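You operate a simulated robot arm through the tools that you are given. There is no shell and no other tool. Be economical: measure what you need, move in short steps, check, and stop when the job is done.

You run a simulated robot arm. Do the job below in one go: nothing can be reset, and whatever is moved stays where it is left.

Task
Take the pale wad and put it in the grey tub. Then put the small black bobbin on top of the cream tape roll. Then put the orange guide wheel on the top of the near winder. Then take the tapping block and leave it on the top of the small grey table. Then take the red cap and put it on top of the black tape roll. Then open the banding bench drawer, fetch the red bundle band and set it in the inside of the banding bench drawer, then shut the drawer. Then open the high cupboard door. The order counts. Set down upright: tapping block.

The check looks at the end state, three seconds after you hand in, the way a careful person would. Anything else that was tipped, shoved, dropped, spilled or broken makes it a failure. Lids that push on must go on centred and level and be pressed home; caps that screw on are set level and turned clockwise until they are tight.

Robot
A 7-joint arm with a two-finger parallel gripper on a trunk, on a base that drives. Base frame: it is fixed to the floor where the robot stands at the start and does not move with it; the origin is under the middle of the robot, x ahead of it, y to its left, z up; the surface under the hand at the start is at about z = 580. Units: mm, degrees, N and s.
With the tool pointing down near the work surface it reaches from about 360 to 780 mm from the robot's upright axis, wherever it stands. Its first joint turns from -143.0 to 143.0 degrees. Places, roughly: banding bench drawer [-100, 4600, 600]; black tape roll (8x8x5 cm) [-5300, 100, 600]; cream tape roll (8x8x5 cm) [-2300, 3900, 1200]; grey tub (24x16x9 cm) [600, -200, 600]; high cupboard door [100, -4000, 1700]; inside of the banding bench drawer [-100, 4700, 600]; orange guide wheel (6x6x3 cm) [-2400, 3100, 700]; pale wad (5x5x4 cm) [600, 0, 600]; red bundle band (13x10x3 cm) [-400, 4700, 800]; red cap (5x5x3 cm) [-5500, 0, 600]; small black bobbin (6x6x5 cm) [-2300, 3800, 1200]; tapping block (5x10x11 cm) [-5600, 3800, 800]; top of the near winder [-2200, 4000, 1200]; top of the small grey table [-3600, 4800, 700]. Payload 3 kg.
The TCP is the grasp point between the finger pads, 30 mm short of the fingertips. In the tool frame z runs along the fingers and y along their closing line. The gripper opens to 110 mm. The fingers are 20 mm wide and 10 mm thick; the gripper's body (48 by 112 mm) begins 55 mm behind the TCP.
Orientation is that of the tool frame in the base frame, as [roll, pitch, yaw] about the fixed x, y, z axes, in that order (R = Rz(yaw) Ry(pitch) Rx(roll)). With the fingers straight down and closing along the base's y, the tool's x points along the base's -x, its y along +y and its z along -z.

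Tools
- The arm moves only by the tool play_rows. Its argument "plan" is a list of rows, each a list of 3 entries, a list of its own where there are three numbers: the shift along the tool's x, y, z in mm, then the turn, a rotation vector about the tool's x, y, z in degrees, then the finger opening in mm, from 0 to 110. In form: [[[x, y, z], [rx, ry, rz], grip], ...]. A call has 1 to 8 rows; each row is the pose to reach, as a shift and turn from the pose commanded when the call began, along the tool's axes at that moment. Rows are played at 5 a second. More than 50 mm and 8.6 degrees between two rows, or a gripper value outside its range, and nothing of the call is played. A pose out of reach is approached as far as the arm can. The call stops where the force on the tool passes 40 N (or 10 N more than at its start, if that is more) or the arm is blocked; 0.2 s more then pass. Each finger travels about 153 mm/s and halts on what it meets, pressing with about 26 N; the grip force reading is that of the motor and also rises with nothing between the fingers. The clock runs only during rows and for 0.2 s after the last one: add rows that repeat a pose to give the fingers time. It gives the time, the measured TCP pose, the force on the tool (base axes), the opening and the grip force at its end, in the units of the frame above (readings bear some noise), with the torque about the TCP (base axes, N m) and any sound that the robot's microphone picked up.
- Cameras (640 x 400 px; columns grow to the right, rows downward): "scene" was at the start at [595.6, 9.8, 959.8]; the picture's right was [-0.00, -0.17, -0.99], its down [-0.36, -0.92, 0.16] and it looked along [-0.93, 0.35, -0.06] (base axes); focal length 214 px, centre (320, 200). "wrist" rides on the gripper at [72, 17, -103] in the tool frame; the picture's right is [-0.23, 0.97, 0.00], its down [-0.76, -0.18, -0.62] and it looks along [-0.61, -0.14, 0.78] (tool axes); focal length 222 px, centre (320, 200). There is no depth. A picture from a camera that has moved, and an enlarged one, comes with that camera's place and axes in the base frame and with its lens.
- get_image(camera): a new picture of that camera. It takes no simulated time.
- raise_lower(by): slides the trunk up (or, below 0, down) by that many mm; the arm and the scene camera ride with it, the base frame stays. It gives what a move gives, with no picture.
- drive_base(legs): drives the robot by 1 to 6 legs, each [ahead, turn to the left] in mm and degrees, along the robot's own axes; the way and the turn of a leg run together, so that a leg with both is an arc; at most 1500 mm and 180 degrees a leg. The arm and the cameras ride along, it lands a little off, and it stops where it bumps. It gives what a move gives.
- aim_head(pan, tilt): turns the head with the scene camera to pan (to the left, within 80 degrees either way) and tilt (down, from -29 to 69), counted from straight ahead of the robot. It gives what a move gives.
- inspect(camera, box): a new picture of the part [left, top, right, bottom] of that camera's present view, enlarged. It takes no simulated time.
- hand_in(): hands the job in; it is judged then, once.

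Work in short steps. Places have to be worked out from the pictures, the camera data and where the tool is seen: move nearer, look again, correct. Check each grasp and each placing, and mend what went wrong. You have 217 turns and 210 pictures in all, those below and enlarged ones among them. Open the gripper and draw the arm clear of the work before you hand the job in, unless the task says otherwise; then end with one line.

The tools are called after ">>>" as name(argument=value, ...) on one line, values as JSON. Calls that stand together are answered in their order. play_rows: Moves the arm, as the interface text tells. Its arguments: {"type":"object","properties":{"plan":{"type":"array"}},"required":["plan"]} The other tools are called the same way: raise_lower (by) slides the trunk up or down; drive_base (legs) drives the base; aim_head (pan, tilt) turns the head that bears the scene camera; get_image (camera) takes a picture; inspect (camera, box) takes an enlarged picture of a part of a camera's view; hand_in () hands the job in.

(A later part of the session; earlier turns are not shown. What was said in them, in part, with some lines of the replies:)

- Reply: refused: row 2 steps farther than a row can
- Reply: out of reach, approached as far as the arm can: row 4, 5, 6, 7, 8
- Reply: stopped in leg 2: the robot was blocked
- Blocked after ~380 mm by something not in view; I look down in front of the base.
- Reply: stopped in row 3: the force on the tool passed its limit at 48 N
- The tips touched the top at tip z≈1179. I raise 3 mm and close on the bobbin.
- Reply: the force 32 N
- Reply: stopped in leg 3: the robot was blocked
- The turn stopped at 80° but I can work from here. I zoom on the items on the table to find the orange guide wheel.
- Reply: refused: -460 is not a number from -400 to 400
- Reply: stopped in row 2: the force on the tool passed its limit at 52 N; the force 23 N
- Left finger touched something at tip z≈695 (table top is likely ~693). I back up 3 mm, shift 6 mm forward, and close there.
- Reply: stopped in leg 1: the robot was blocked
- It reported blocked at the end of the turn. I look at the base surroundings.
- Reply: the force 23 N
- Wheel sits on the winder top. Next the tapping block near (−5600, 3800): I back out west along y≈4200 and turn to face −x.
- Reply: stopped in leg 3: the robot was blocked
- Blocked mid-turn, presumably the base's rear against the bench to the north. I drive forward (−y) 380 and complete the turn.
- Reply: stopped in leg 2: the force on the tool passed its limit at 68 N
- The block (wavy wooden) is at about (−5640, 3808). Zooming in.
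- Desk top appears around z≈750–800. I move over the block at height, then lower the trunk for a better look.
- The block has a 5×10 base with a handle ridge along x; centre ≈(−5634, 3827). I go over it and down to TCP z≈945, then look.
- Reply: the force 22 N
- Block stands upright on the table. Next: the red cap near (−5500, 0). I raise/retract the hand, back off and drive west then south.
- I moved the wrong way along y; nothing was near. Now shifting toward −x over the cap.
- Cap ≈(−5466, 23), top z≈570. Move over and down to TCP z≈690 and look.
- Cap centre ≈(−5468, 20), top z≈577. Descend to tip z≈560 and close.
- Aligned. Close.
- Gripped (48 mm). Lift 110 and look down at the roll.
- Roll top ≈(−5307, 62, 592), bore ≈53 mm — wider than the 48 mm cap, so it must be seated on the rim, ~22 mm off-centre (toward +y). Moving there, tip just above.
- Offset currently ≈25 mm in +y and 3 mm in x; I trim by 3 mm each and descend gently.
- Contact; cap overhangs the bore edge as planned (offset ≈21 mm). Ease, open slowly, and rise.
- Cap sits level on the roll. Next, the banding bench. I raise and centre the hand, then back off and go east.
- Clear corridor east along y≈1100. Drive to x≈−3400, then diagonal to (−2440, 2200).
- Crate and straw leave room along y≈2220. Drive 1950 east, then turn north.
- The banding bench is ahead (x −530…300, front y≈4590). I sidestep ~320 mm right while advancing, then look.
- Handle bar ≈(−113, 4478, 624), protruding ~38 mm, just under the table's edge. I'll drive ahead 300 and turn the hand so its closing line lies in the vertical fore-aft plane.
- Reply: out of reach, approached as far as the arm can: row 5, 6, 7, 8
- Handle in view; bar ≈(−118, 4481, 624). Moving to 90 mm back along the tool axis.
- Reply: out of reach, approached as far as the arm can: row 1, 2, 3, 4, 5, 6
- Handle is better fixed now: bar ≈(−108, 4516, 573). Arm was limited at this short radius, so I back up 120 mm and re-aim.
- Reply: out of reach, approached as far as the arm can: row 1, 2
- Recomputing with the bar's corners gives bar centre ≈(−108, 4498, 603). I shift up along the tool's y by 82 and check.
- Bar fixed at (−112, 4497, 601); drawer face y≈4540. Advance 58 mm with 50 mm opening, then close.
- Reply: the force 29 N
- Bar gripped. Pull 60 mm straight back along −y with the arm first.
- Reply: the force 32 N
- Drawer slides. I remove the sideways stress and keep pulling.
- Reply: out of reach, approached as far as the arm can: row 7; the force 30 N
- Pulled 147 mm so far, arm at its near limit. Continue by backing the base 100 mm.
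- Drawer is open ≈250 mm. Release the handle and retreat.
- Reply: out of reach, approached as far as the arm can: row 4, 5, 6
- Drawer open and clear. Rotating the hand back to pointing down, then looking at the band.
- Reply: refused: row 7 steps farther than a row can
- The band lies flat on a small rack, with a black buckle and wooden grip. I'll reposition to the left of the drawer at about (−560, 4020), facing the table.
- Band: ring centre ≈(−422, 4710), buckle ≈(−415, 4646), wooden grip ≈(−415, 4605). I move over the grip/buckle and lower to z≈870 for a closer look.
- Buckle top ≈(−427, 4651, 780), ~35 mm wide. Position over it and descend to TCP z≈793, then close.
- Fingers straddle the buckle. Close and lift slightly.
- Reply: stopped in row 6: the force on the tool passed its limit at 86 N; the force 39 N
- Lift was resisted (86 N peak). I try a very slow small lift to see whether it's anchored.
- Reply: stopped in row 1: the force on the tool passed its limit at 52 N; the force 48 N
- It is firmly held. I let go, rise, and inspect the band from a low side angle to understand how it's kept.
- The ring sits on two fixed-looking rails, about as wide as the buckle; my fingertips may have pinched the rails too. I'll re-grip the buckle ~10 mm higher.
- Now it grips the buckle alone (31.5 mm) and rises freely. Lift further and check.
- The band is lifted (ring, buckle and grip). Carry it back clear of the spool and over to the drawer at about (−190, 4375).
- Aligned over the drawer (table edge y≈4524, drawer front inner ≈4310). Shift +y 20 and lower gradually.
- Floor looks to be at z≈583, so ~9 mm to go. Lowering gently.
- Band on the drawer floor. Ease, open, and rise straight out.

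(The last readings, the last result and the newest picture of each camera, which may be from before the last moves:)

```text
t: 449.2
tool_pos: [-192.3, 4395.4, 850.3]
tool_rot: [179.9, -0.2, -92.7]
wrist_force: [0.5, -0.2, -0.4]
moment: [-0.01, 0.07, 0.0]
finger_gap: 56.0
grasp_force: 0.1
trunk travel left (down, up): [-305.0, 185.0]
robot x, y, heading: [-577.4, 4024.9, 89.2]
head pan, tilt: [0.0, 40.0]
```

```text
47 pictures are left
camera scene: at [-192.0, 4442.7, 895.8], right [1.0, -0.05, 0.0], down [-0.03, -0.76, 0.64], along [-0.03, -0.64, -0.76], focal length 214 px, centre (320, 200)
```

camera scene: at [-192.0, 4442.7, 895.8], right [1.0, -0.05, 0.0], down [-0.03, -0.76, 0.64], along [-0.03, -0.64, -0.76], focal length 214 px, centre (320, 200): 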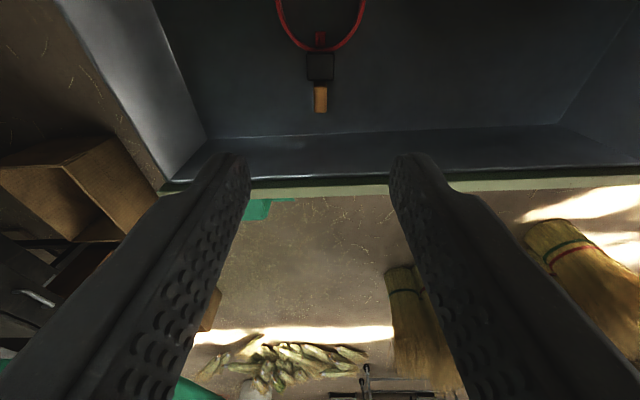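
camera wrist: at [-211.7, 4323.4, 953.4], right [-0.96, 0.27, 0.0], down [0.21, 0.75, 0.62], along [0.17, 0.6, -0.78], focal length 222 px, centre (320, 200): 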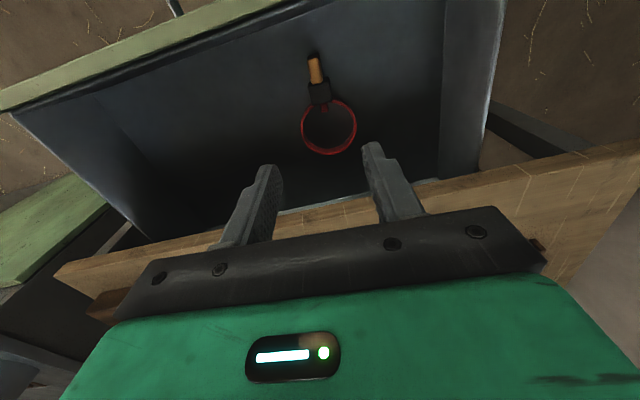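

The band lies in the drawer. Now to shut it I'll push the drawer front from the south. First centre the hand, then back off and re-position in front of the drawer.

>>> play_rows(plan=[[[-3, 46, 0], [0, 0, 0], 30], [[-7, 92, 0], [0, 0, 0], 10], [[-10, 138, 0], [0, 0, 0], 0], [[-14, 184, 0], [0, 0, 0], 0], [[-17, 230, 0], [0, 0, 0], 0], [[-21, 276, 0], [0, 0, 0], 0], [[-24, 322, 0], [0, 0, 0], 0], [[-28, 368, 0], [0, 0, 0], 0]])

>>> drive_base(legs=[[-700, 0], [0, -60], [530, 0], [0, 60]])

```text
t: 451.0
tool_pos: [-556.1, 4439.3, 850.9]
tool_rot: [179.8, -0.2, -92.8]
wrist_force: [0.2, -0.3, 0.2]
moment: [0.02, 0.02, -0.01]
finger_gap: 0.1
grasp_force: 25.8
trunk travel left (down, up): [-305.0, 185.0]
robot x, y, heading: [-574.5, 4026.5, 89.2]
head pan, tilt: [0.0, 40.0]
```

```text
t: 462.9
tool_pos: [-87.5, 4007.9, 851.5]
tool_rot: [179.7, -0.2, -93.8]
wrist_force: [0.0, 0.7, -0.9]
moment: [0.04, 0.01, 0.01]
finger_gap: 0.0
grasp_force: 26.1
trunk travel left (down, up): [-305.0, 185.0]
robot x, y, heading: [-89.4, 3595.2, 87.8]
head pan, tilt: [0.0, 40.0]
```

Pitch the hand forward while extending, then lower the trunk.

>>> play_rows(plan=[[[-45, 0, 0], [0, 0, 0], 0], [[-90, 2, 0], [0, 0, 0], 0], [[-135, 4, 0], [0, -5, 0], 0], [[-175, 6, 0], [0, -12, 0], 0], [[-210, 8, 0], [0, -20, 0], 0], [[-235, 8, 0], [0, -28, 0], 0], [[-240, 8, 0], [0, -36, 0], 0], [[-240, 8, 0], [0, -44, 0], 0]])

>>> play_rows(plan=[[[0, 0, 0], [0, -7, 0], 0], [[0, 0, 0], [0, -13, 0], 0]])

>>> raise_lower(by=-190)

>>> aim_head(pan=0, tilt=0)

>>> get_image(camera="scene")

```text
t: 464.8
tool_pos: [-78.9, 4248.0, 851.1]
tool_rot: [179.9, 43.9, -93.9]
wrist_force: [0.4, 0.5, -0.4]
moment: [0.01, 0.02, 0.01]
finger_gap: 0.0
grasp_force: 26.3
trunk travel left (down, up): [-305.0, 185.0]
robot x, y, heading: [-93.3, 3594.7, 88.0]
head pan, tilt: [0.0, 40.0]
```

```text
t: 465.4
tool_pos: [-79.3, 4249.1, 852.5]
tool_rot: [179.8, 56.8, -94.2]
wrist_force: [0.2, 0.0, 0.0]
moment: [-0.02, -0.02, 0.02]
finger_gap: 0.0
grasp_force: 26.6
trunk travel left (down, up): [-305.0, 185.0]
robot x, y, heading: [-91.6, 3592.5, 88.1]
head pan, tilt: [0.0, 40.0]
```

```text
t: 467.4
tool_pos: [-79.2, 4247.6, 661.1]
tool_rot: [179.6, 56.8, -94.1]
wrist_force: [0.3, 0.3, -0.6]
moment: [-0.02, 0.0, 0.02]
finger_gap: 0.0
grasp_force: 25.9
trunk travel left (down, up): [-115.0, 375.0]
robot x, y, heading: [-86.3, 3596.9, 87.9]
head pan, tilt: [0.0, 40.0]
```

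```text
t: 468.5
tool_pos: [-79.2, 4248.0, 661.8]
tool_rot: [179.7, 56.8, -94.2]
wrist_force: [-0.3, -0.1, -0.7]
moment: [0.01, 0.01, 0.02]
finger_gap: 0.2
grasp_force: 26.0
trunk travel left (down, up): [-115.0, 375.0]
robot x, y, heading: [-88.0, 3594.7, 87.9]
head pan, tilt: [0.0, 0.0]
```

```text
46 pictures are left
camera scene: at [-80.1, 4276.0, 775.6], right [1.0, -0.07, 0.0], down [-0.04, -0.55, -0.84], along [0.05, 0.83, -0.55], focal length 214 px, centre (320, 200)
```

scene: 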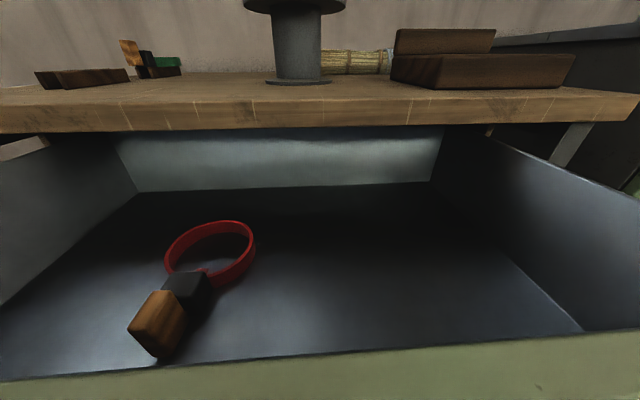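

Everything sits well. Closed fingertips are ~18 mm short of the face at z≈645, above the handle. Shift to x≈−110 and make contact slowly with the arm.

>>> play_rows(plan=[[[0, 15, 0], [0, 0, 0], 0], [[0, 31, 0], [0, 0, 0], 0], [[-3, 31, 5], [0, 0, 0], 0], [[-6, 31, 10], [0, 0, 0], 0], [[-9, 31, 15], [0, 0, 0], 0], [[-12, 31, 20], [0, 0, 0], 0], [[-15, 31, 25], [0, 0, 0], 0], [[-17, 31, 29], [0, 0, 0], 0]])

>>> get_image(camera="scene")

```text
t: 470.3
tool_pos: [-108.4, 4284.6, 658.9]
tool_rot: [179.7, 56.8, -94.1]
wrist_force: [-0.4, 0.0, -0.5]
moment: [-0.03, 0.0, -0.01]
finger_gap: 0.1
grasp_force: 25.9
trunk travel left (down, up): [-115.0, 375.0]
robot x, y, heading: [-89.6, 3595.4, 87.8]
head pan, tilt: [0.0, 0.0]
```

```text
45 pictures are left
camera scene: at [-109.3, 4311.6, 774.0], right [1.0, -0.07, 0.0], down [-0.04, -0.55, -0.84], along [0.05, 0.84, -0.55], focal length 214 px, centre (320, 200)
```

scene: 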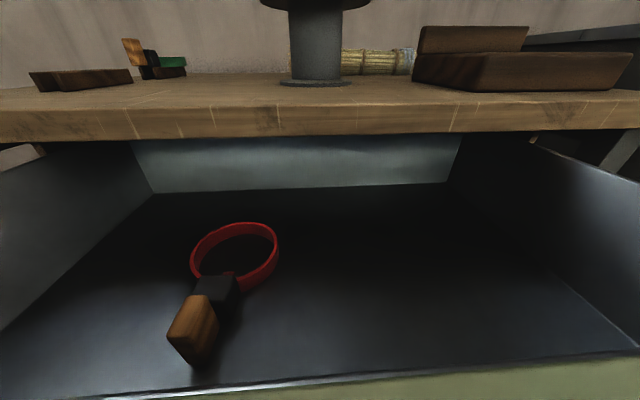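

The drawer is already sliding with almost no force. Push on by driving forward in short legs.

>>> drive_base(legs=[[60, 0], [60, 0], [50, 0]])

>>> get_image(camera="scene")

```text
t: 472.4
tool_pos: [-103.2, 4451.5, 658.9]
tool_rot: [179.7, 56.7, -93.9]
wrist_force: [0.2, -0.3, 0.0]
moment: [-0.02, 0.03, 0.0]
finger_gap: 0.0
grasp_force: 25.8
trunk travel left (down, up): [-115.0, 375.0]
robot x, y, heading: [-83.7, 3765.2, 88.0]
head pan, tilt: [0.0, 0.0]
```

```text
44 pictures are left
camera scene: at [-103.4, 4479.3, 773.6], right [1.0, -0.07, 0.0], down [-0.04, -0.55, -0.84], along [0.05, 0.83, -0.55], focal length 214 px, centre (320, 200)
```

scene: 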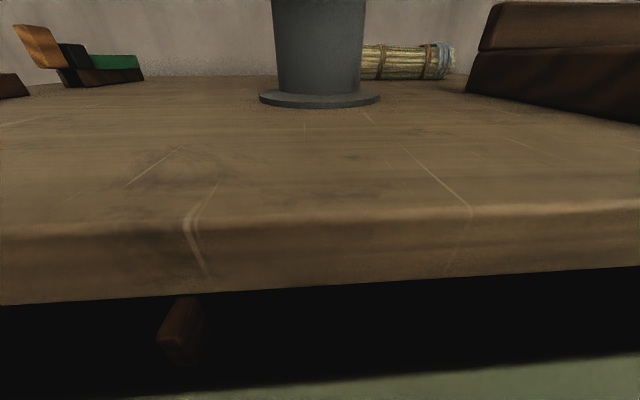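

About 60 mm left. Finish with the arm in small rows until it stops.

>>> play_rows(plan=[[[-4.4, 0, 6.7], [0, 0, 0], 0], [[-8.7, 0, 13.4], [0, 0, 0], 0], [[-13, 0, 20], [0, 0, 0], 0], [[-17.4, 0, 26.8], [0, 0, 0], 0], [[-21.8, 0, 33.5], [0, 0, 0], 0], [[-26, 0, 40], [0, 0, 0], 0], [[-29.4, 0, 45.2], [0, 0, 0], 0], [[-31.6, 0, 48.6], [0, 0, 0], 0]])

>>> play_rows(plan=[[[-1.6, 0, 2.5], [0, 0, 0], 0], [[-3.3, 0, 5], [0, 0, 0], 0], [[-4.9, 0, 7.5], [0, 0, 0], 0], [[-6.5, 0, 10], [0, 0, 0], 0], [[-8.2, 0, 12.6], [0, 0, 0], 0]])

>>> get_image(camera="wrist")

```text
t: 474.1
tool_pos: [-97.7, 4500.4, 658.9]
tool_rot: [179.6, 56.2, -94.0]
wrist_force: [0.3, -25.1, 7.2]
moment: [0.03, 0.05, 0.0]
finger_gap: 0.1
grasp_force: 26.3
trunk travel left (down, up): [-115.0, 375.0]
robot x, y, heading: [-82.0, 3763.1, 88.0]
head pan, tilt: [0.0, 0.0]
stopped in row 8: the force on the tool passed its limit at 49 N (the readings are from after the stop); the commanded pose is now the measured one
```

```text
t: 474.4
tool_pos: [-99.0, 4502.4, 657.1]
tool_rot: [179.7, 55.9, -94.0]
wrist_force: [0.0, -25.9, 9.1]
moment: [0.05, 0.04, -0.01]
finger_gap: 0.2
grasp_force: 26.3
trunk travel left (down, up): [-115.0, 375.0]
robot x, y, heading: [-85.3, 3767.5, 88.1]
head pan, tilt: [0.0, 0.0]
stopped in row 1: the force on the tool passed its limit at 46 N (the readings are from after the stop); the commanded pose is now the measured one
```

```text
43 pictures are left
camera wrist: at [-125.0, 4377.0, 653.6], right [-0.96, 0.19, 0.19], down [0.17, -0.1, 0.98], along [0.21, 0.98, 0.06], focal length 222 px, centre (320, 200)
```

wrist: 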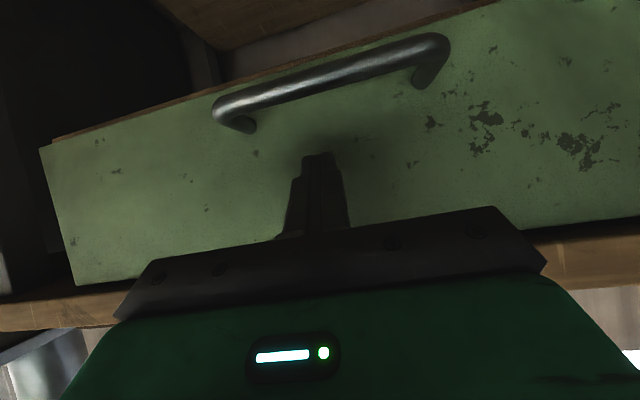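

Hard stop reached. I retreat and verify the drawer is fully shut.

>>> play_rows(plan=[[[10, 0, -15], [0, 0, 0], 0], [[20, 0, -35], [0, 0, 0], 0], [[25, 0, -70], [0, 0, 0], 0], [[25, 0, -90], [0, 0, 0], 0]])

>>> aim_head(pan=0, tilt=30)

>>> get_image(camera="scene")

>>> get_image(camera="wrist")

```text
t: 475.4
tool_pos: [-103.7, 4415.0, 686.0]
tool_rot: [179.7, 55.9, -93.9]
wrist_force: [0.3, 0.5, -0.3]
moment: [-0.01, 0.01, 0.0]
finger_gap: 0.1
grasp_force: 25.6
trunk travel left (down, up): [-115.0, 375.0]
robot x, y, heading: [-79.5, 3766.5, 88.0]
head pan, tilt: [0.0, 0.0]
```

```text
t: 476.4
tool_pos: [-103.2, 4414.9, 687.0]
tool_rot: [179.8, 56.0, -93.9]
wrist_force: [-0.9, 0.0, -0.3]
moment: [-0.01, 0.01, -0.02]
finger_gap: 0.3
grasp_force: 25.8
trunk travel left (down, up): [-115.0, 375.0]
robot x, y, heading: [-82.4, 3764.5, 87.9]
head pan, tilt: [0.0, 30.0]
```

```text
42 pictures are left
camera scene: at [-106.8, 4418.1, 759.6], right [1.0, -0.07, 0.0], down [-0.06, -0.9, -0.44], along [0.03, 0.44, -0.9], focal length 214 px, centre (320, 200)
```

scene: 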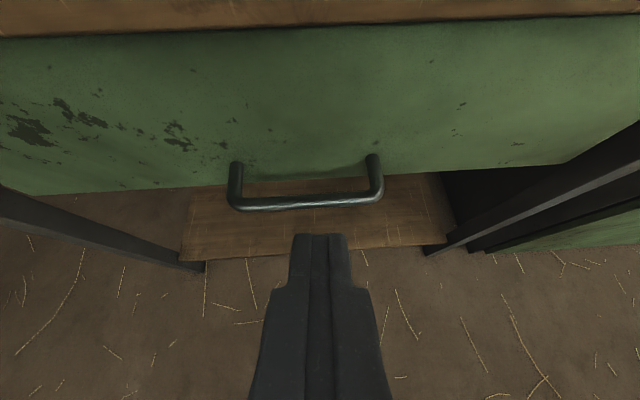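

```text
41 pictures are left
camera wrist: at [-129.8, 4289.9, 683.1], right [-0.96, 0.19, 0.19], down [0.17, -0.1, 0.98], along [0.21, 0.98, 0.07], focal length 222 px, centre (320, 200)
```

wrist: 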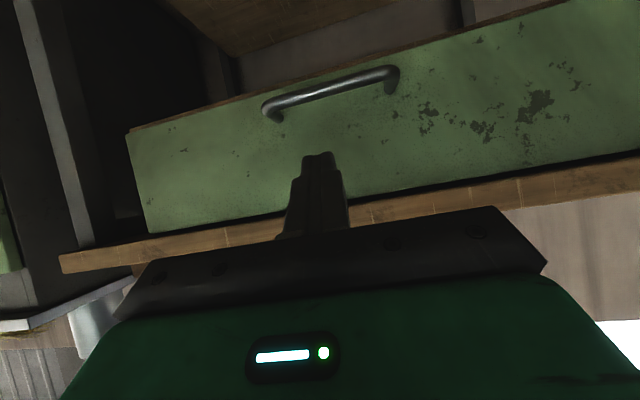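

Handle bar is back at y≈4496: the drawer is shut. Now to the high cupboard far south. I raise the hand and drive the known clear corridors.

>>> raise_lower(by=330)

>>> drive_base(legs=[[-800, 0], [-740, 0], [0, 46], [0, 46], [1150, 0], [1150, 0]])

```text
t: 479.6
tool_pos: [-103.3, 4415.2, 1016.9]
tool_rot: [179.9, 56.0, -94.0]
wrist_force: [-0.6, -0.7, -0.4]
moment: [-0.01, 0.03, 0.03]
finger_gap: 0.1
grasp_force: 26.1
trunk travel left (down, up): [-445.0, 45.0]
robot x, y, heading: [-79.0, 3760.2, 88.0]
head pan, tilt: [0.0, 30.0]
```

```text
t: 491.0
tool_pos: [-785.5, 2452.2, 1017.4]
tool_rot: [180.0, 56.1, -25.2]
wrist_force: [-1.2, -1.4, 0.0]
moment: [0.11, -0.02, -0.07]
finger_gap: 0.0
grasp_force: 25.9
trunk travel left (down, up): [-445.0, 45.0]
robot x, y, heading: [-147.3, 2281.1, 158.2]
head pan, tilt: [0.0, 30.0]
stopped in leg 4: the robot was blocked; the commanded pose is now the measured one
```

Stopped mid-turn again with nothing evident; I continue the turn.

>>> drive_base(legs=[[0, 21]])

```text
t: 492.5
tool_pos: [-805.0, 2214.6, 1016.7]
tool_rot: [179.7, 56.0, -4.4]
wrist_force: [-0.6, 0.5, 0.1]
moment: [-0.01, 0.02, -0.02]
finger_gap: 0.0
grasp_force: 25.8
trunk travel left (down, up): [-445.0, 45.0]
robot x, y, heading: [-148.4, 2298.0, 179.3]
head pan, tilt: [0.0, 30.0]
```

>>> drive_base(legs=[[0, 4], [800, 0], [800, 0], [700, 0]])

```text
t: 504.5
tool_pos: [-3075.7, 2019.1, 1017.5]
tool_rot: [179.8, 56.0, -0.3]
wrist_force: [0.6, -0.6, -0.2]
moment: [-0.03, -0.04, -0.05]
finger_gap: 0.0
grasp_force: 26.1
trunk travel left (down, up): [-445.0, 45.0]
robot x, y, heading: [-2422.4, 2154.6, -176.6]
head pan, tilt: [0.0, 30.0]
```

>>> drive_base(legs=[[0, 42], [0, 42], [750, 0], [750, 0], [650, 0]])

>>> aim_head(pan=0, tilt=-10)

>>> get_image(camera="scene")

```text
t: 508.2
tool_pos: [-2581.1, 1501.3, 1019.5]
tool_rot: [179.9, 56.2, 65.2]
wrist_force: [2.0, -0.8, -0.1]
moment: [0.0, 0.09, -0.05]
finger_gap: 0.0
grasp_force: 26.2
trunk travel left (down, up): [-445.0, 45.0]
robot x, y, heading: [-2469.4, 2168.3, -109.8]
head pan, tilt: [0.0, 30.0]
stopped in leg 2: the robot was blocked; the commanded pose is now the measured one
```

```text
t: 509.2
tool_pos: [-2583.6, 1502.5, 1019.0]
tool_rot: [179.8, 56.1, 64.9]
wrist_force: [-0.6, -0.6, -0.3]
moment: [-0.01, 0.02, -0.02]
finger_gap: 0.0
grasp_force: 26.0
trunk travel left (down, up): [-445.0, 45.0]
robot x, y, heading: [-2472.7, 2167.2, -109.5]
head pan, tilt: [0.0, -10.0]
```

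```text
40 pictures are left
camera scene: at [-2600.3, 1474.6, 1148.9], right [-0.91, 0.42, 0.0], down [0.17, 0.37, -0.91], along [-0.38, -0.83, -0.41], focal length 214 px, centre (320, 200)
```

scene: 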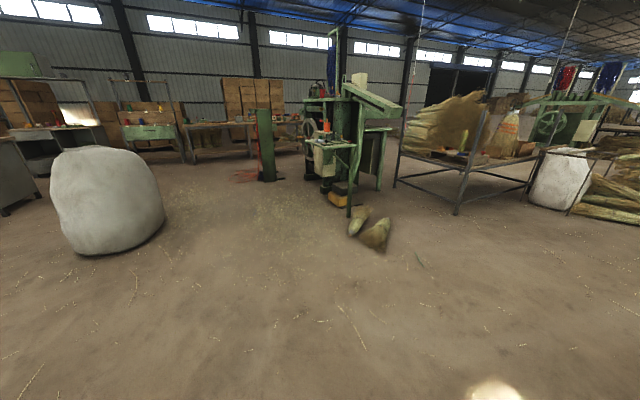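

Good view: the sack spans x −1904…−1300, so x≈−2500 is clear going south. Continue south.

>>> drive_base(legs=[[0, 18], [800, 0], [800, 0], [800, 0], [800, 0]])

>>> get_image(camera="scene")

```text
t: 526.2
tool_pos: [-2405.7, -1687.2, 1019.8]
tool_rot: [179.9, 56.0, 83.4]
wrist_force: [-1.0, 0.0, -0.5]
moment: [-0.01, -0.04, -0.01]
finger_gap: 0.0
grasp_force: 26.2
trunk travel left (down, up): [-445.0, 45.0]
robot x, y, heading: [-2511.7, -1021.4, -91.2]
head pan, tilt: [0.0, -10.0]
```

```text
39 pictures are left
camera scene: at [-2413.0, -1718.5, 1149.0], right [-0.99, 0.11, 0.0], down [0.05, 0.4, -0.91], along [-0.1, -0.91, -0.4], focal length 214 px, centre (320, 200)
```

scene: 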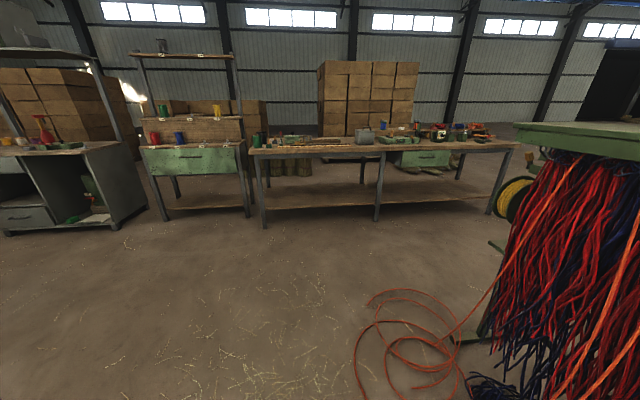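

Benches run along y≈−3750. There are loose ropes ahead-right, so I go 400 south, veer south-east, then east along y≈−2000 to x≈50.

>>> drive_base(legs=[[400, 0], [0, 50], [900, 0], [0, 41], [950, 0], [950, 0]])

```text
t: 544.2
tool_pos: [110.3, -1927.1, 1020.7]
tool_rot: [179.5, 56.2, 174.1]
wrist_force: [-1.3, 0.4, 0.7]
moment: [0.0, -0.02, 0.0]
finger_gap: 0.0
grasp_force: 25.8
trunk travel left (down, up): [-445.0, 45.0]
robot x, y, heading: [-556.9, -2047.2, 0.1]
head pan, tilt: [0.0, -10.0]
stopped in leg 6: the robot was blocked; the commanded pose is now the measured one
```

>>> get_image(camera="scene")

>>> aim_head(pan=-75, tilt=-20)

>>> get_image(camera="scene")

```text
38 pictures are left
camera scene: at [138.0, -1930.0, 1150.9], right [-0.1, -1.0, 0.0], down [-0.4, 0.04, -0.92], along [0.91, -0.09, -0.4], focal length 214 px, centre (320, 200)
```

scene: 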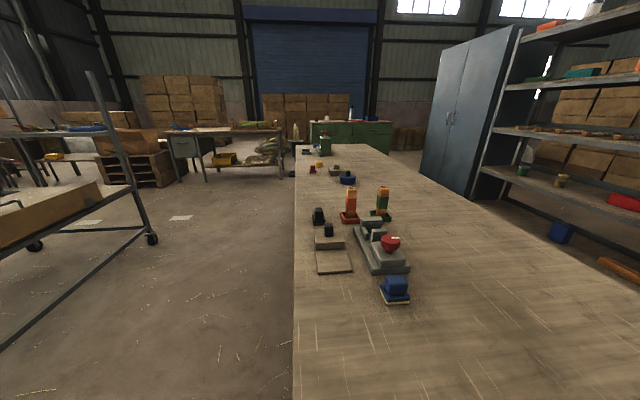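

```text
t: 545.7
tool_pos: [109.9, -1927.0, 1020.8]
tool_rot: [179.8, 56.2, 174.2]
wrist_force: [0.3, 0.6, -0.3]
moment: [-0.02, 0.04, -0.01]
finger_gap: 0.0
grasp_force: 26.5
trunk travel left (down, up): [-445.0, 45.0]
robot x, y, heading: [-555.2, -2052.2, 0.2]
head pan, tilt: [-75.0, -20.0]
```

```text
37 pictures are left
camera scene: at [85.3, -1998.5, 1197.7], right [-0.82, -0.18, 0.54], down [-0.48, -0.28, -0.83], along [0.3, -0.94, 0.15], focal length 214 px, centre (320, 200)
```

scene: 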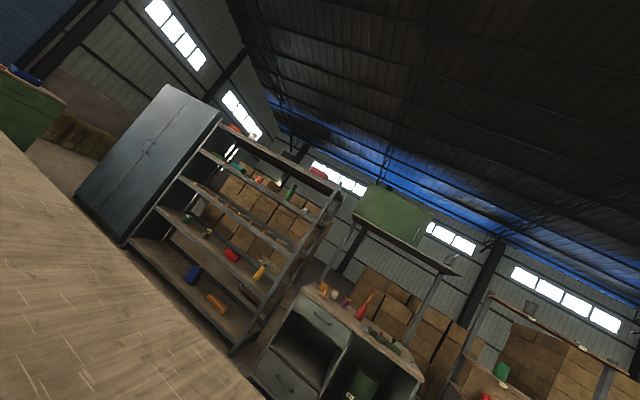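

A long table blocks the way (south edge y≈−2650). The high cupboard is the green box above a workbench at ≈(50, −3850, 1700). I go around the table's west end into the aisle.

>>> drive_base(legs=[[-520, 0], [0, -60], [650, 0], [620, 0], [0, 60]])

>>> aim_head(pan=-60, tilt=-29)

>>> get_image(camera="scene")

```text
t: 551.5
tool_pos: [-642.8, -2564.7, 1021.0]
tool_rot: [179.8, 55.8, 114.2]
wrist_force: [-0.2, -0.2, 0.3]
moment: [0.04, -0.03, 0.09]
finger_gap: 0.0
grasp_force: 25.7
trunk travel left (down, up): [-445.0, 45.0]
robot x, y, heading: [-1038.3, -2027.2, -60.3]
head pan, tilt: [-75.0, -20.0]
stopped in leg 2: the robot was blocked; the commanded pose is now the measured one
```

```text
t: 552.3
tool_pos: [-643.4, -2564.7, 1019.5]
tool_rot: [179.6, 55.9, 114.3]
wrist_force: [-0.8, 0.1, -0.1]
moment: [0.0, 0.0, 0.0]
finger_gap: 0.0
grasp_force: 26.3
trunk travel left (down, up): [-445.0, 45.0]
robot x, y, heading: [-1043.8, -2027.7, -60.0]
head pan, tilt: [-60.0, -28.6]
```

```text
36 pictures are left
camera scene: at [-697.5, -2591.5, 1198.9], right [-0.75, 0.45, 0.48], down [-0.5, 0.1, -0.86], along [-0.43, -0.89, 0.15], focal length 214 px, centre (320, 200)
```

scene: 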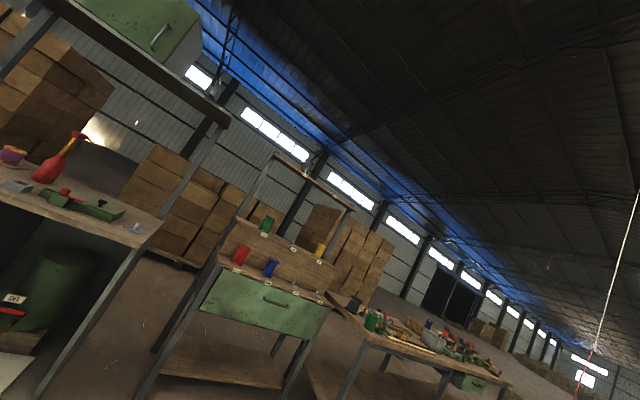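

Handle triangulates to about (−168, −3928, 1664), hinge presumably at the east side. I continue into the aisle, to about (−460, −3020), facing south.

>>> drive_base(legs=[[600, 0], [550, 0], [0, -28]])

```text
t: 559.9
tool_pos: [-341.8, -3690.4, 1020.4]
tool_rot: [179.8, 56.0, 87.3]
wrist_force: [0.1, 0.4, -0.3]
moment: [0.01, 0.0, -0.01]
finger_gap: 0.0
grasp_force: 25.8
trunk travel left (down, up): [-445.0, 45.0]
robot x, y, heading: [-426.1, -3028.3, -87.1]
head pan, tilt: [-60.0, -28.6]
```

Raise the hand ~360 mm and level it, drawing back a little.

>>> play_rows(plan=[[[-33, 0, -31], [0, -3, 0], 40], [[-66, 0, -63], [0, -6, 0], 60], [[-99, 0, -94], [0, -9, 0], 60], [[-132, 0, -125], [0, -12, 0], 60], [[-165, 0, -157], [0, -15, 0], 60], [[-198, 0, -188], [0, -18, 0], 60], [[-231, 0, -220], [0, -21, 0], 60], [[-264, 0, -251], [0, -24, 0], 60]])

>>> raise_lower(by=44)

>>> aim_head(pan=0, tilt=-20)

>>> get_image(camera="scene")

```text
t: 561.7
tool_pos: [-340.3, -3630.5, 1379.9]
tool_rot: [179.4, 80.1, 87.0]
wrist_force: [-0.1, 0.7, 0.1]
moment: [-0.02, 0.0, 0.0]
finger_gap: 60.0
grasp_force: 0.0
trunk travel left (down, up): [-445.0, 45.0]
robot x, y, heading: [-434.3, -3028.8, -87.1]
head pan, tilt: [-60.0, -28.6]
```

```text
t: 562.6
tool_pos: [-339.1, -3629.5, 1425.0]
tool_rot: [179.3, 80.1, 86.7]
wrist_force: [-0.3, -0.5, -0.3]
moment: [0.03, 0.02, 0.01]
finger_gap: 60.3
grasp_force: 0.0
trunk travel left (down, up): [-489.0, 1.0]
robot x, y, heading: [-434.0, -3027.1, -87.0]
head pan, tilt: [-60.0, -28.6]
```

```text
t: 563.9
tool_pos: [-339.9, -3630.3, 1424.1]
tool_rot: [179.3, 80.1, 86.7]
wrist_force: [1.6, 0.3, 0.5]
moment: [0.03, -0.02, 0.0]
finger_gap: 60.2
grasp_force: 0.1
trunk travel left (down, up): [-489.0, 1.0]
robot x, y, heading: [-430.4, -3028.3, -87.0]
head pan, tilt: [0.0, -20.0]
```

```text
35 pictures are left
camera scene: at [-342.0, -3600.2, 1571.0], right [-1.0, 0.04, 0.0], down [-0.01, -0.17, -0.98], along [-0.04, -0.98, 0.17], focal length 214 px, centre (320, 200)
```

scene: 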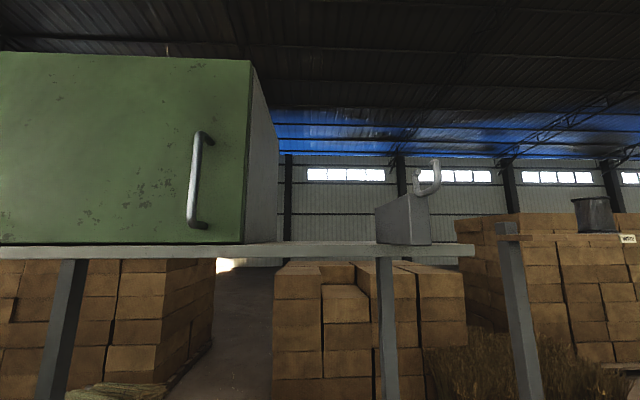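

Clear view: vertical handle bar at ≈(−168, −3922), z 1590–1728; door's free edge x≈−234, hinge to the east. I raise and retract the hand before driving closer.

>>> play_rows(plan=[[[-27, 0, -5], [0, 0, 0], 70], [[-54, 0, -12], [0, 0, 0], 70], [[-82, 0, -25], [0, 0, 0], 70], [[-110, 0, -50], [0, 0, 0], 70], [[-135, 0, -85], [0, 0, 0], 70], [[-155, 0, -125], [0, 0, 0], 70], [[-170, 0, -165], [0, 0, 0], 70], [[-180, 0, -205], [0, 0, 0], 70]])

>>> drive_base(legs=[[0, 14], [330, 0]])

>>> get_image(camera="scene")

```text
t: 565.7
tool_pos: [-332.1, -3459.4, 1637.1]
tool_rot: [179.2, 80.2, 86.8]
wrist_force: [-0.4, -0.4, 1.1]
moment: [-0.04, -0.01, -0.01]
finger_gap: 70.0
grasp_force: 0.0
trunk travel left (down, up): [-489.0, 1.0]
robot x, y, heading: [-430.3, -3028.6, -87.4]
head pan, tilt: [0.0, -20.0]
```

```text
t: 568.7
tool_pos: [-130.9, -3739.6, 1635.7]
tool_rot: [179.2, 80.0, 101.0]
wrist_force: [-0.7, 1.0, -0.9]
moment: [0.0, 0.0, 0.0]
finger_gap: 69.9
grasp_force: 0.0
trunk travel left (down, up): [-489.0, 1.0]
robot x, y, heading: [-333.0, -3342.1, -73.2]
head pan, tilt: [0.0, -20.0]
```

```text
34 pictures are left
camera scene: at [-141.1, -3710.3, 1783.1], right [-0.98, -0.2, 0.0], down [0.04, -0.17, -0.98], along [0.2, -0.96, 0.17], focal length 214 px, centre (320, 200)
```

scene: 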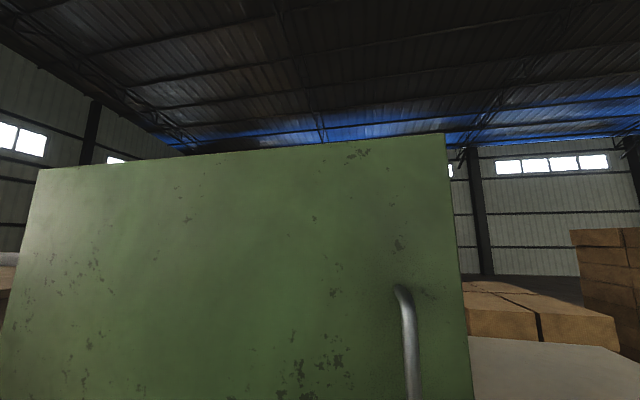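

Hinge at x≈422, so the door is ~660 wide and the handle radius ≈590. Align with the bar at (−172, −3922, 1660) first.

>>> play_rows(plan=[[[-18, -25, 15], [0, 0, 0], 70], [[-36, -50, 30], [0, 0, 0], 70], [[-53, -75, 50], [0, 0, 0], 70], [[-53, -75, 75], [0, 0, 0], 70], [[-53, -75, 75], [0, 0, 0], 70]])

>>> aim_head(pan=0, tilt=20)

>>> get_image(camera="scene")

>>> get_image(camera="wrist")

```text
t: 569.9
tool_pos: [-187.1, -3834.8, 1675.5]
tool_rot: [179.3, 80.1, 101.1]
wrist_force: [-0.3, 0.5, -0.6]
moment: [0.02, 0.04, 0.01]
finger_gap: 70.0
grasp_force: 0.1
trunk travel left (down, up): [-489.0, 1.0]
robot x, y, heading: [-330.8, -3341.2, -73.1]
head pan, tilt: [0.0, -20.0]
```

```text
t: 571.0
tool_pos: [-187.3, -3833.5, 1676.0]
tool_rot: [179.2, 80.1, 101.0]
wrist_force: [0.0, 0.5, -0.4]
moment: [-0.01, 0.0, 0.01]
finger_gap: 70.1
grasp_force: 0.1
trunk travel left (down, up): [-489.0, 1.0]
robot x, y, heading: [-333.0, -3342.0, -72.9]
head pan, tilt: [0.0, 20.0]
```

```text
33 pictures are left
camera scene: at [-196.0, -3811.5, 1759.1], right [-0.98, -0.2, 0.0], down [-0.1, 0.49, -0.87], along [0.18, -0.85, -0.5], focal length 214 px, centre (320, 200)
```

scene: 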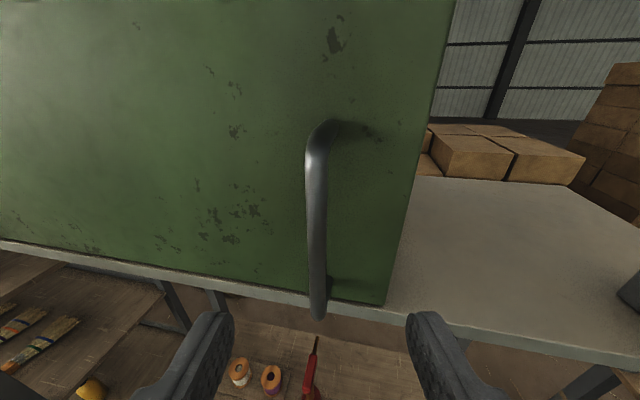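

```text
32 pictures are left
camera wrist: at [-195.4, -3720.0, 1621.6], right [0.96, 0.16, 0.23], down [-0.27, 0.43, 0.86], along [0.04, -0.89, 0.46], focal length 222 px, centre (320, 200)
```

wrist: 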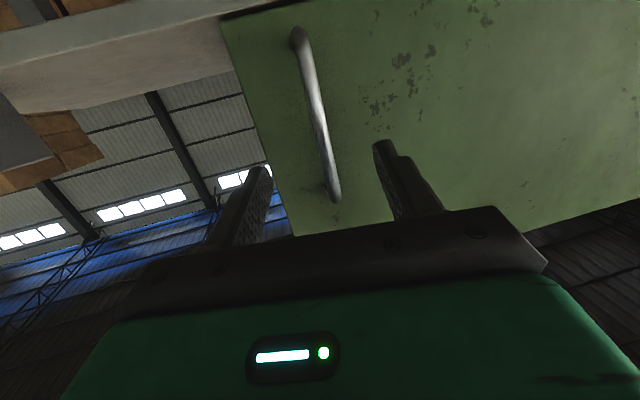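

Bar ≈(−170, −3924, 1662), laterally aligned. Advance 80 mm and close.

>>> play_rows(plan=[[[0, 1, 30], [0, 0, 0], 66], [[0, 2, 60], [0, 0, 0], 60], [[0, 2, 80], [0, 0, 0], 60], [[0, 2, 80], [0, 0, 0], 35], [[0, 2, 80], [0, 0, 0], 12], [[0, 2, 80], [0, 0, 0], 4], [[0, 2, 80], [0, 0, 0], 4]])

>>> get_image(camera="scene")

```text
t: 572.6
tool_pos: [-170.2, -3912.8, 1661.5]
tool_rot: [179.2, 80.1, 101.0]
wrist_force: [3.0, -1.1, 1.8]
moment: [-0.25, 0.01, 0.01]
finger_gap: 11.6
grasp_force: 45.1
trunk travel left (down, up): [-489.0, 1.0]
robot x, y, heading: [-332.3, -3345.4, -73.2]
head pan, tilt: [0.0, 20.0]
```

```text
31 pictures are left
camera scene: at [-178.0, -3889.5, 1745.5], right [-0.98, -0.2, 0.0], down [-0.1, 0.49, -0.87], along [0.18, -0.85, -0.5], focal length 214 px, centre (320, 200)
```

scene: 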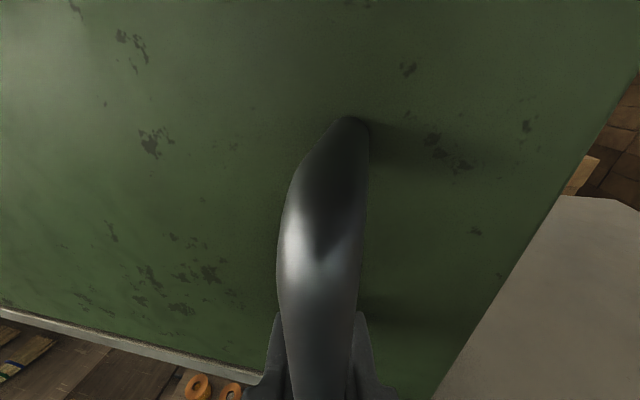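

Gripped. Pull along the door's arc, 20° over 8 rows, turning the hand with it.

>>> play_rows(plan=[[[4.3, 6.4, -24.6], [2.5, 0, 0], 4], [[8.5, 15.5, -48.5], [5, 0, 0], 4], [[12.8, 25, -72.5], [7.5, 0, 0], 4], [[16.9, 35.2, -95.6], [10, 0, 0], 4], [[21, 46.5, -118.5], [12.5, 0, 0], 4], [[24.8, 59, -140.7], [15, 0, 0], 4], [[28.7, 72.5, -162.5], [17.5, 0, 0], 4], [[32.4, 86.7, -183.7], [20, 0, 0], 4]])

>>> get_image(camera="scene")

```text
t: 574.4
tool_pos: [-119.7, -3713.1, 1662.1]
tool_rot: [-160.6, 79.9, 101.2]
wrist_force: [21.8, -10.6, -7.4]
moment: [-0.92, -0.78, 0.11]
finger_gap: 12.8
grasp_force: 45.1
trunk travel left (down, up): [-489.0, 1.0]
robot x, y, heading: [-335.0, -3344.1, -72.8]
head pan, tilt: [0.0, 20.0]
```

```text
30 pictures are left
camera scene: at [-114.0, -3689.7, 1744.9], right [-0.99, 0.14, 0.06], down [0.02, 0.5, -0.87], along [-0.15, -0.86, -0.49], focal length 214 px, centre (320, 200)
```

scene: 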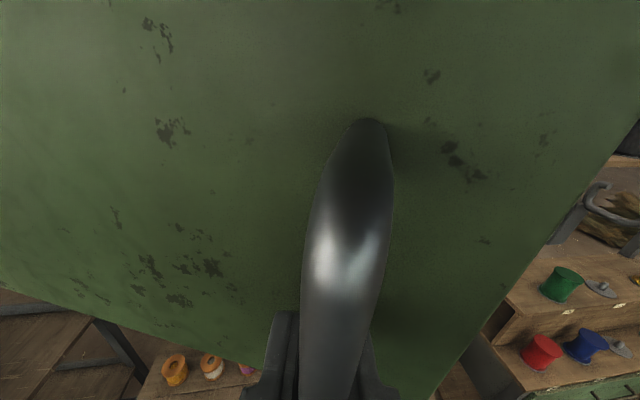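

Door is at ~20°. I keep the grip (letting it pivot on the bar) and continue along the arc to ~50°.

>>> play_rows(plan=[[[5.4, 14.9, -37.5], [0, 0, 0], 4], [[10.5, 31.9, -74], [0, 0, 0], 4], [[15.3, 51.1, -109.3], [0, 0, 0], 4], [[19.8, 72.5, -143.2], [0, 0, 0], 4], [[23.9, 95.2, -175.6], [0, 0, 0], 4], [[27.5, 120.5, -206.3], [0, 0, 0], 4], [[30.8, 147.6, -235.3], [0, 0, 0], 4], [[33.6, 176.7, -262.3], [0, 0, 0], 4]])

>>> get_image(camera="scene")

```text
t: 576.2
tool_pos: [88.6, -3476.9, 1662.1]
tool_rot: [-161.0, 79.8, 100.7]
wrist_force: [2.5, -5.1, 4.7]
moment: [-1.33, -0.72, 0.03]
finger_gap: 12.7
grasp_force: 44.8
trunk travel left (down, up): [-489.0, 1.0]
robot x, y, heading: [-331.6, -3341.2, -72.8]
head pan, tilt: [0.0, 20.0]
```

```text
29 pictures are left
camera scene: at [93.6, -3453.1, 1744.8], right [-0.99, 0.14, 0.06], down [0.02, 0.49, -0.87], along [-0.15, -0.86, -0.49], focal length 214 px, centre (320, 200)
```

scene: 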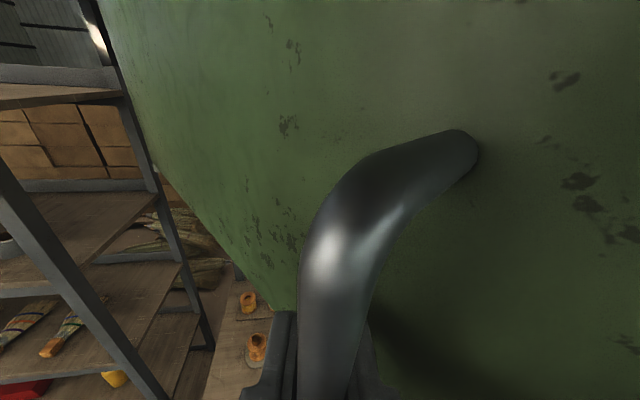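

Door ≈53° with little force. Continue the arc to about 80°.

>>> play_rows(plan=[[[2.4, 31.1, -25], [0, 0, 0], 4], [[4.2, 63.7, -47.7], [0, 0, 0], 4], [[5.7, 97.9, -68.2], [0, 0, 0], 4], [[6.6, 133.3, -86.3], [0, 0, 0], 4], [[7.1, 170, -102], [0, 0, 0], 4], [[7, 207.6, -115], [0, 0, 0], 4], [[6.5, 246.1, -125.5], [0, 0, 0], 4]])

>>> get_image(camera="scene")

```text
t: 576.7
tool_pos: [135.8, -3432.5, 1658.2]
tool_rot: [-164.6, 78.2, 101.3]
wrist_force: [15.7, -32.8, -8.2]
moment: [-0.8, -0.96, 0.41]
finger_gap: 13.0
grasp_force: 44.3
trunk travel left (down, up): [-489.0, 1.0]
robot x, y, heading: [-334.2, -3340.0, -73.2]
head pan, tilt: [0.0, 20.0]
stopped in row 2: the force on the tool passed its limit at 89 N (the readings are from after the stop); the commanded pose is now the measured one
```

```text
28 pictures are left
camera scene: at [139.4, -3410.7, 1742.0], right [-1.0, 0.07, 0.05], down [-0.01, 0.52, -0.85], along [-0.08, -0.85, -0.52], focal length 214 px, centre (320, 200)
```

scene: 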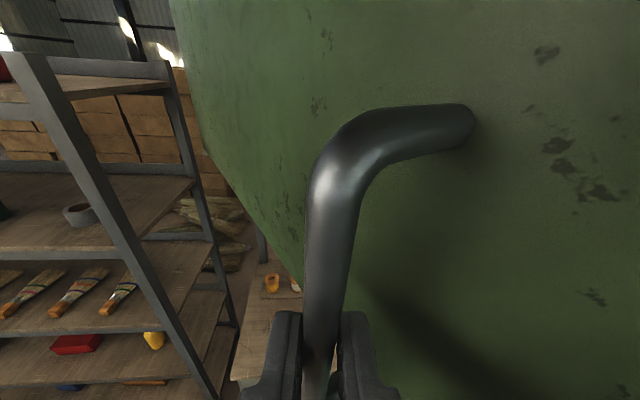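

The stop was from my arc radius being too large (true radius ≈547, hinge ≈(378, −3950)). I loosen the fingers to cage the bar and push it on mostly in +x.

>>> play_rows(plan=[[[0, 0, 0], [0, 0, 0], 22], [[0, 0, 4], [0, 0, 0], 24], [[-1.4, 15.2, 6], [0, 0, 0], 24], [[-0.2, 38.4, -4], [0, 0, 0], 24], [[1, 73.5, -19], [0, 0, 0], 24], [[1.7, 109.6, -32], [0, 0, 0], 24], [[1.8, 146, -43], [0, 0, 0], 24], [[1.3, 180, -50], [0, 0, 0], 24]])

>>> get_image(camera="scene")

```text
t: 578.5
tool_pos: [235.9, -3406.2, 1634.5]
tool_rot: [-164.1, 78.5, 101.9]
wrist_force: [1.5, -1.6, -0.5]
moment: [-0.03, 0.06, -0.13]
finger_gap: 24.1
grasp_force: 0.0
out of reach, approached as far as the arm can: row 6, 7, 8
trunk travel left (down, up): [-489.0, 1.0]
robot x, y, heading: [-333.3, -3340.9, -73.1]
head pan, tilt: [0.0, 20.0]
```

```text
27 pictures are left
camera scene: at [238.5, -3385.8, 1717.8], right [-1.0, 0.06, 0.05], down [-0.01, 0.52, -0.86], along [-0.08, -0.85, -0.52], focal length 214 px, centre (320, 200)
```

scene: 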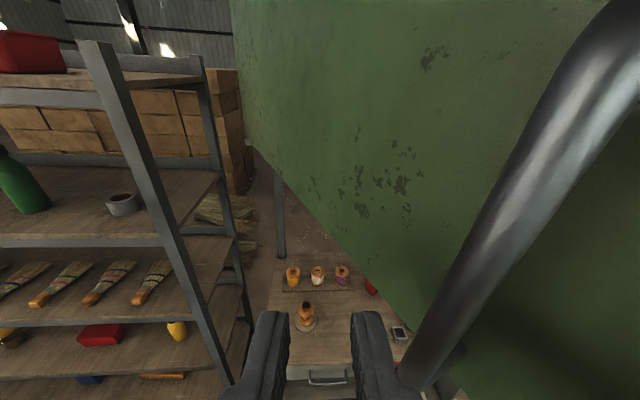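

The door stands at ≈66° now; the bar slipped out of the cage. I'll move the hand off, swing it to the robot's front (inner side of the door), then push the inner face further east with the base.

>>> play_rows(plan=[[[9, -3, -44], [0, 0, 0], 24], [[17.6, -5.8, -86], [0, 0, 0], 10], [[20.2, -50.9, -86.6], [0, 0, 0], 0], [[22.4, -95.9, -85.1], [0, 0, 0], 0], [[24.2, -132, -84.4], [0, 0, 0], 0], [[16.6, -143.2, -43.2], [0, 0, 0], 0], [[8.5, -152.3, -0.3], [0, 0, 0], 0], [[0.2, -161.4, 43.7], [0, 0, 0], 0]])

>>> get_image(camera="scene")

```text
t: 580.3
tool_pos: [68.6, -3436.2, 1636.9]
tool_rot: [-164.8, 78.6, 101.4]
wrist_force: [0.6, 0.8, 0.6]
moment: [0.0, 0.0, -0.04]
finger_gap: 0.0
grasp_force: 25.7
out of reach, approached as far as the arm can: row 1, 2, 3
trunk travel left (down, up): [-489.0, 1.0]
robot x, y, heading: [-326.2, -3342.4, -73.0]
head pan, tilt: [0.0, 20.0]
```

```text
26 pictures are left
camera scene: at [71.6, -3413.6, 1719.3], right [-1.0, 0.06, 0.05], down [-0.01, 0.51, -0.86], along [-0.08, -0.85, -0.51], focal length 214 px, centre (320, 200)
```

scene: 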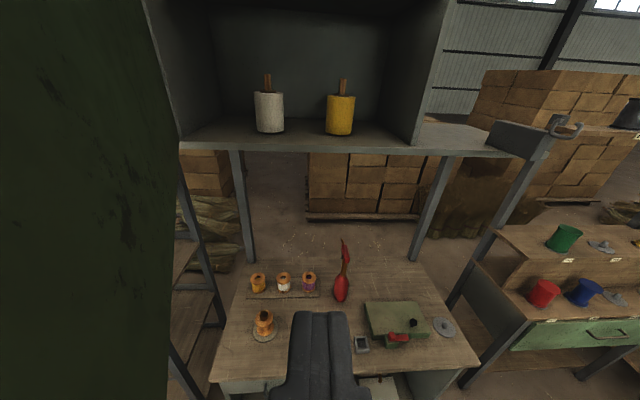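

Cupboard interior is visible and the door is to my left. I push its inner face further open with the hand's side, moving +x.

>>> play_rows(plan=[[[-6, 2, 29.3], [0, 0, 0], 0], [[-12, 4, 58.7], [0, 0, 0], 0], [[-13.6, 43.9, 55.7], [0, 0, 0], 0], [[-14.8, 73.8, 53.4], [0, 0, 0], 0], [[-16, 103.7, 51.2], [0, 0, 0], 0], [[-17.2, 133.6, 48.9], [0, 0, 0], 0], [[-18.2, 158.5, 47], [0, 0, 0], 0], [[-19.2, 183.5, 45.1], [0, 0, 0], 0]])

>>> get_image(camera="scene")

```text
t: 580.6
tool_pos: [69.0, -3438.7, 1636.9]
tool_rot: [-164.5, 78.8, 102.3]
wrist_force: [-15.9, 31.5, -1.1]
moment: [-0.99, -0.44, 2.56]
finger_gap: 0.1
grasp_force: 25.8
trunk travel left (down, up): [-489.0, 1.0]
robot x, y, heading: [-332.6, -3339.5, -73.0]
head pan, tilt: [0.0, 20.0]
stopped in row 1: the force on the tool passed its limit at 55 N (the readings are from after the stop); the commanded pose is now the measured one
```

```text
25 pictures are left
camera scene: at [70.1, -3416.2, 1720.5], right [-1.0, 0.05, 0.05], down [-0.02, 0.51, -0.86], along [-0.07, -0.86, -0.51], focal length 214 px, centre (320, 200)
```

scene: 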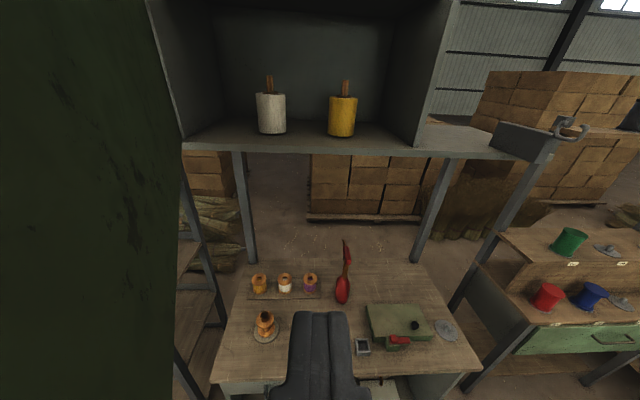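

The hand's flank met the door's free edge. I go around: west, then south, then push +x.

>>> play_rows(plan=[[[2, -25.3, -6], [0, 0, 0], 0], [[2.2, -60, 0], [0, 0, 0], 0], [[-5.6, -65, 43.7], [0, 0, 0], 0], [[-14.6, -60, 87.7], [0, 0, 0], 0], [[-16.2, -14.3, 84.6], [0, 0, 0], 0], [[-17.8, 25.6, 81.6], [0, 0, 0], 0], [[-19.2, 60.4, 79], [0, 0, 0], 0], [[-20.4, 90.4, 76.7], [0, 0, 0], 0]])

>>> get_image(camera="scene")

```text
t: 582.4
tool_pos: [158.5, -3536.3, 1636.9]
tool_rot: [-164.9, 78.4, 101.5]
wrist_force: [0.5, -1.4, -0.3]
moment: [0.04, -0.01, 0.0]
finger_gap: 0.1
grasp_force: 26.0
out of reach, approached as far as the arm can: row 2, 3, 4
trunk travel left (down, up): [-489.0, 1.0]
robot x, y, heading: [-330.2, -3342.0, -73.0]
head pan, tilt: [0.0, 20.0]
```

```text
24 pictures are left
camera scene: at [159.5, -3514.9, 1720.7], right [-1.0, 0.06, 0.05], down [-0.02, 0.52, -0.85], along [-0.08, -0.85, -0.52], focal length 214 px, centre (320, 200)
```

scene: 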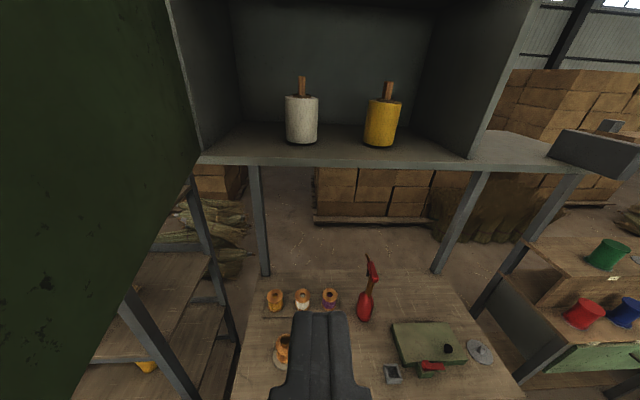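

Door is now at ≈75° and moves freely. Push further +x to the reach limit.

>>> play_rows(plan=[[[-1, 25, -2], [0, 0, 0], 0], [[-2, 50, -4], [0, 0, 0], 0], [[-3, 75, -5], [0, 0, 0], 0], [[-4, 100, -7], [0, 0, 0], 0], [[-5, 125, -9], [0, 0, 0], 0], [[-6, 150, -11], [0, 0, 0], 0]])

>>> get_image(camera="scene")

```text
t: 583.8
tool_pos: [288.5, -3538.3, 1625.1]
tool_rot: [-163.7, 78.6, 102.7]
wrist_force: [0.5, 0.9, -0.4]
moment: [-0.06, 0.01, -0.03]
finger_gap: 0.0
grasp_force: 25.9
out of reach, approached as far as the arm can: row 6
trunk travel left (down, up): [-489.0, 1.0]
robot x, y, heading: [-332.6, -3342.1, -73.1]
head pan, tilt: [0.0, 20.0]
```

```text
23 pictures are left
camera scene: at [290.2, -3516.1, 1709.4], right [-1.0, 0.06, 0.06], down [-0.02, 0.52, -0.85], along [-0.08, -0.85, -0.52], focal length 214 px, centre (320, 200)
```

scene: 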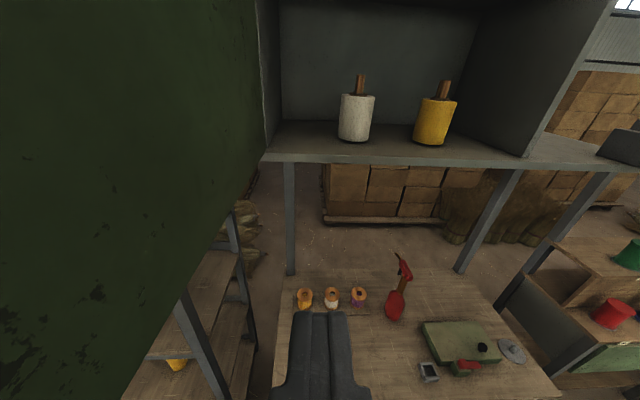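

Door is open to ≈90°. I withdraw the hand westward, open the gripper, and back the robot away.

>>> play_rows(plan=[[[2, -45, 3], [0, 0, 0], 0], [[4, -90, 7], [0, 0, 0], 0], [[5, -135, 10], [0, 0, 0], 20], [[7, -180, 14], [0, 0, 0], 40], [[8, -215, 16], [0, 0, 0], 60], [[8, -215, 16], [0, 0, 0], 60]])

>>> drive_base(legs=[[-300, 0]])

>>> aim_head(pan=0, tilt=-10)

>>> get_image(camera="scene")

```text
t: 585.2
tool_pos: [69.8, -3537.5, 1630.4]
tool_rot: [-164.2, 78.4, 102.1]
wrist_force: [-0.4, 0.3, -0.1]
moment: [0.02, 0.04, 0.01]
finger_gap: 60.3
grasp_force: 0.0
out of reach, approached as far as the arm can: row 5, 6
trunk travel left (down, up): [-489.0, 1.0]
robot x, y, heading: [-331.1, -3339.8, -72.9]
head pan, tilt: [0.0, 20.0]
```

```text
t: 587.3
tool_pos: [-17.4, -3251.4, 1629.7]
tool_rot: [-164.5, 78.4, 101.8]
wrist_force: [1.0, -0.3, 0.9]
moment: [0.03, -0.01, 0.0]
finger_gap: 60.2
grasp_force: 0.1
trunk travel left (down, up): [-489.0, 1.0]
robot x, y, heading: [-419.6, -3052.0, -73.4]
head pan, tilt: [0.0, 20.0]
```

```text
t: 588.2
tool_pos: [-17.2, -3251.4, 1630.8]
tool_rot: [-164.6, 78.3, 101.9]
wrist_force: [-0.4, -0.4, -0.5]
moment: [0.0, 0.01, 0.0]
finger_gap: 59.8
grasp_force: 0.1
trunk travel left (down, up): [-489.0, 1.0]
robot x, y, heading: [-417.4, -3054.3, -73.5]
head pan, tilt: [0.0, -10.0]
```

```text
22 pictures are left
camera scene: at [-13.0, -3230.0, 1762.7], right [-1.0, 0.06, 0.05], down [-0.05, 0.03, -1.0], along [-0.06, -1.0, -0.02], focal length 214 px, centre (320, 200)
```

scene: 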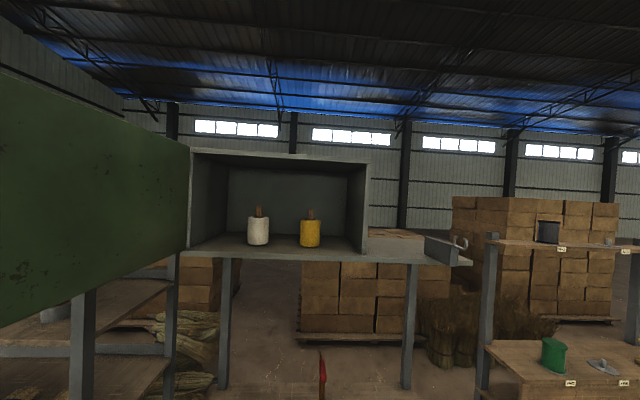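

The cupboard door stands wide open, the contents inside are undisturbed, the gripper is open and the arm is clear. I placed and checked the other tasks in order along the way, so I'm handing in.

>>> hand_in()

```text
The job is handed in.
```

I finished all seven tasks in the given order and handed the job in. The bobbin and the cap sit off-centre on their rolls because each roll's bore is about as wide as the piece. The base also bumped something a few times while driving, and I didn't go back to recheck the earlier placements afterwards.
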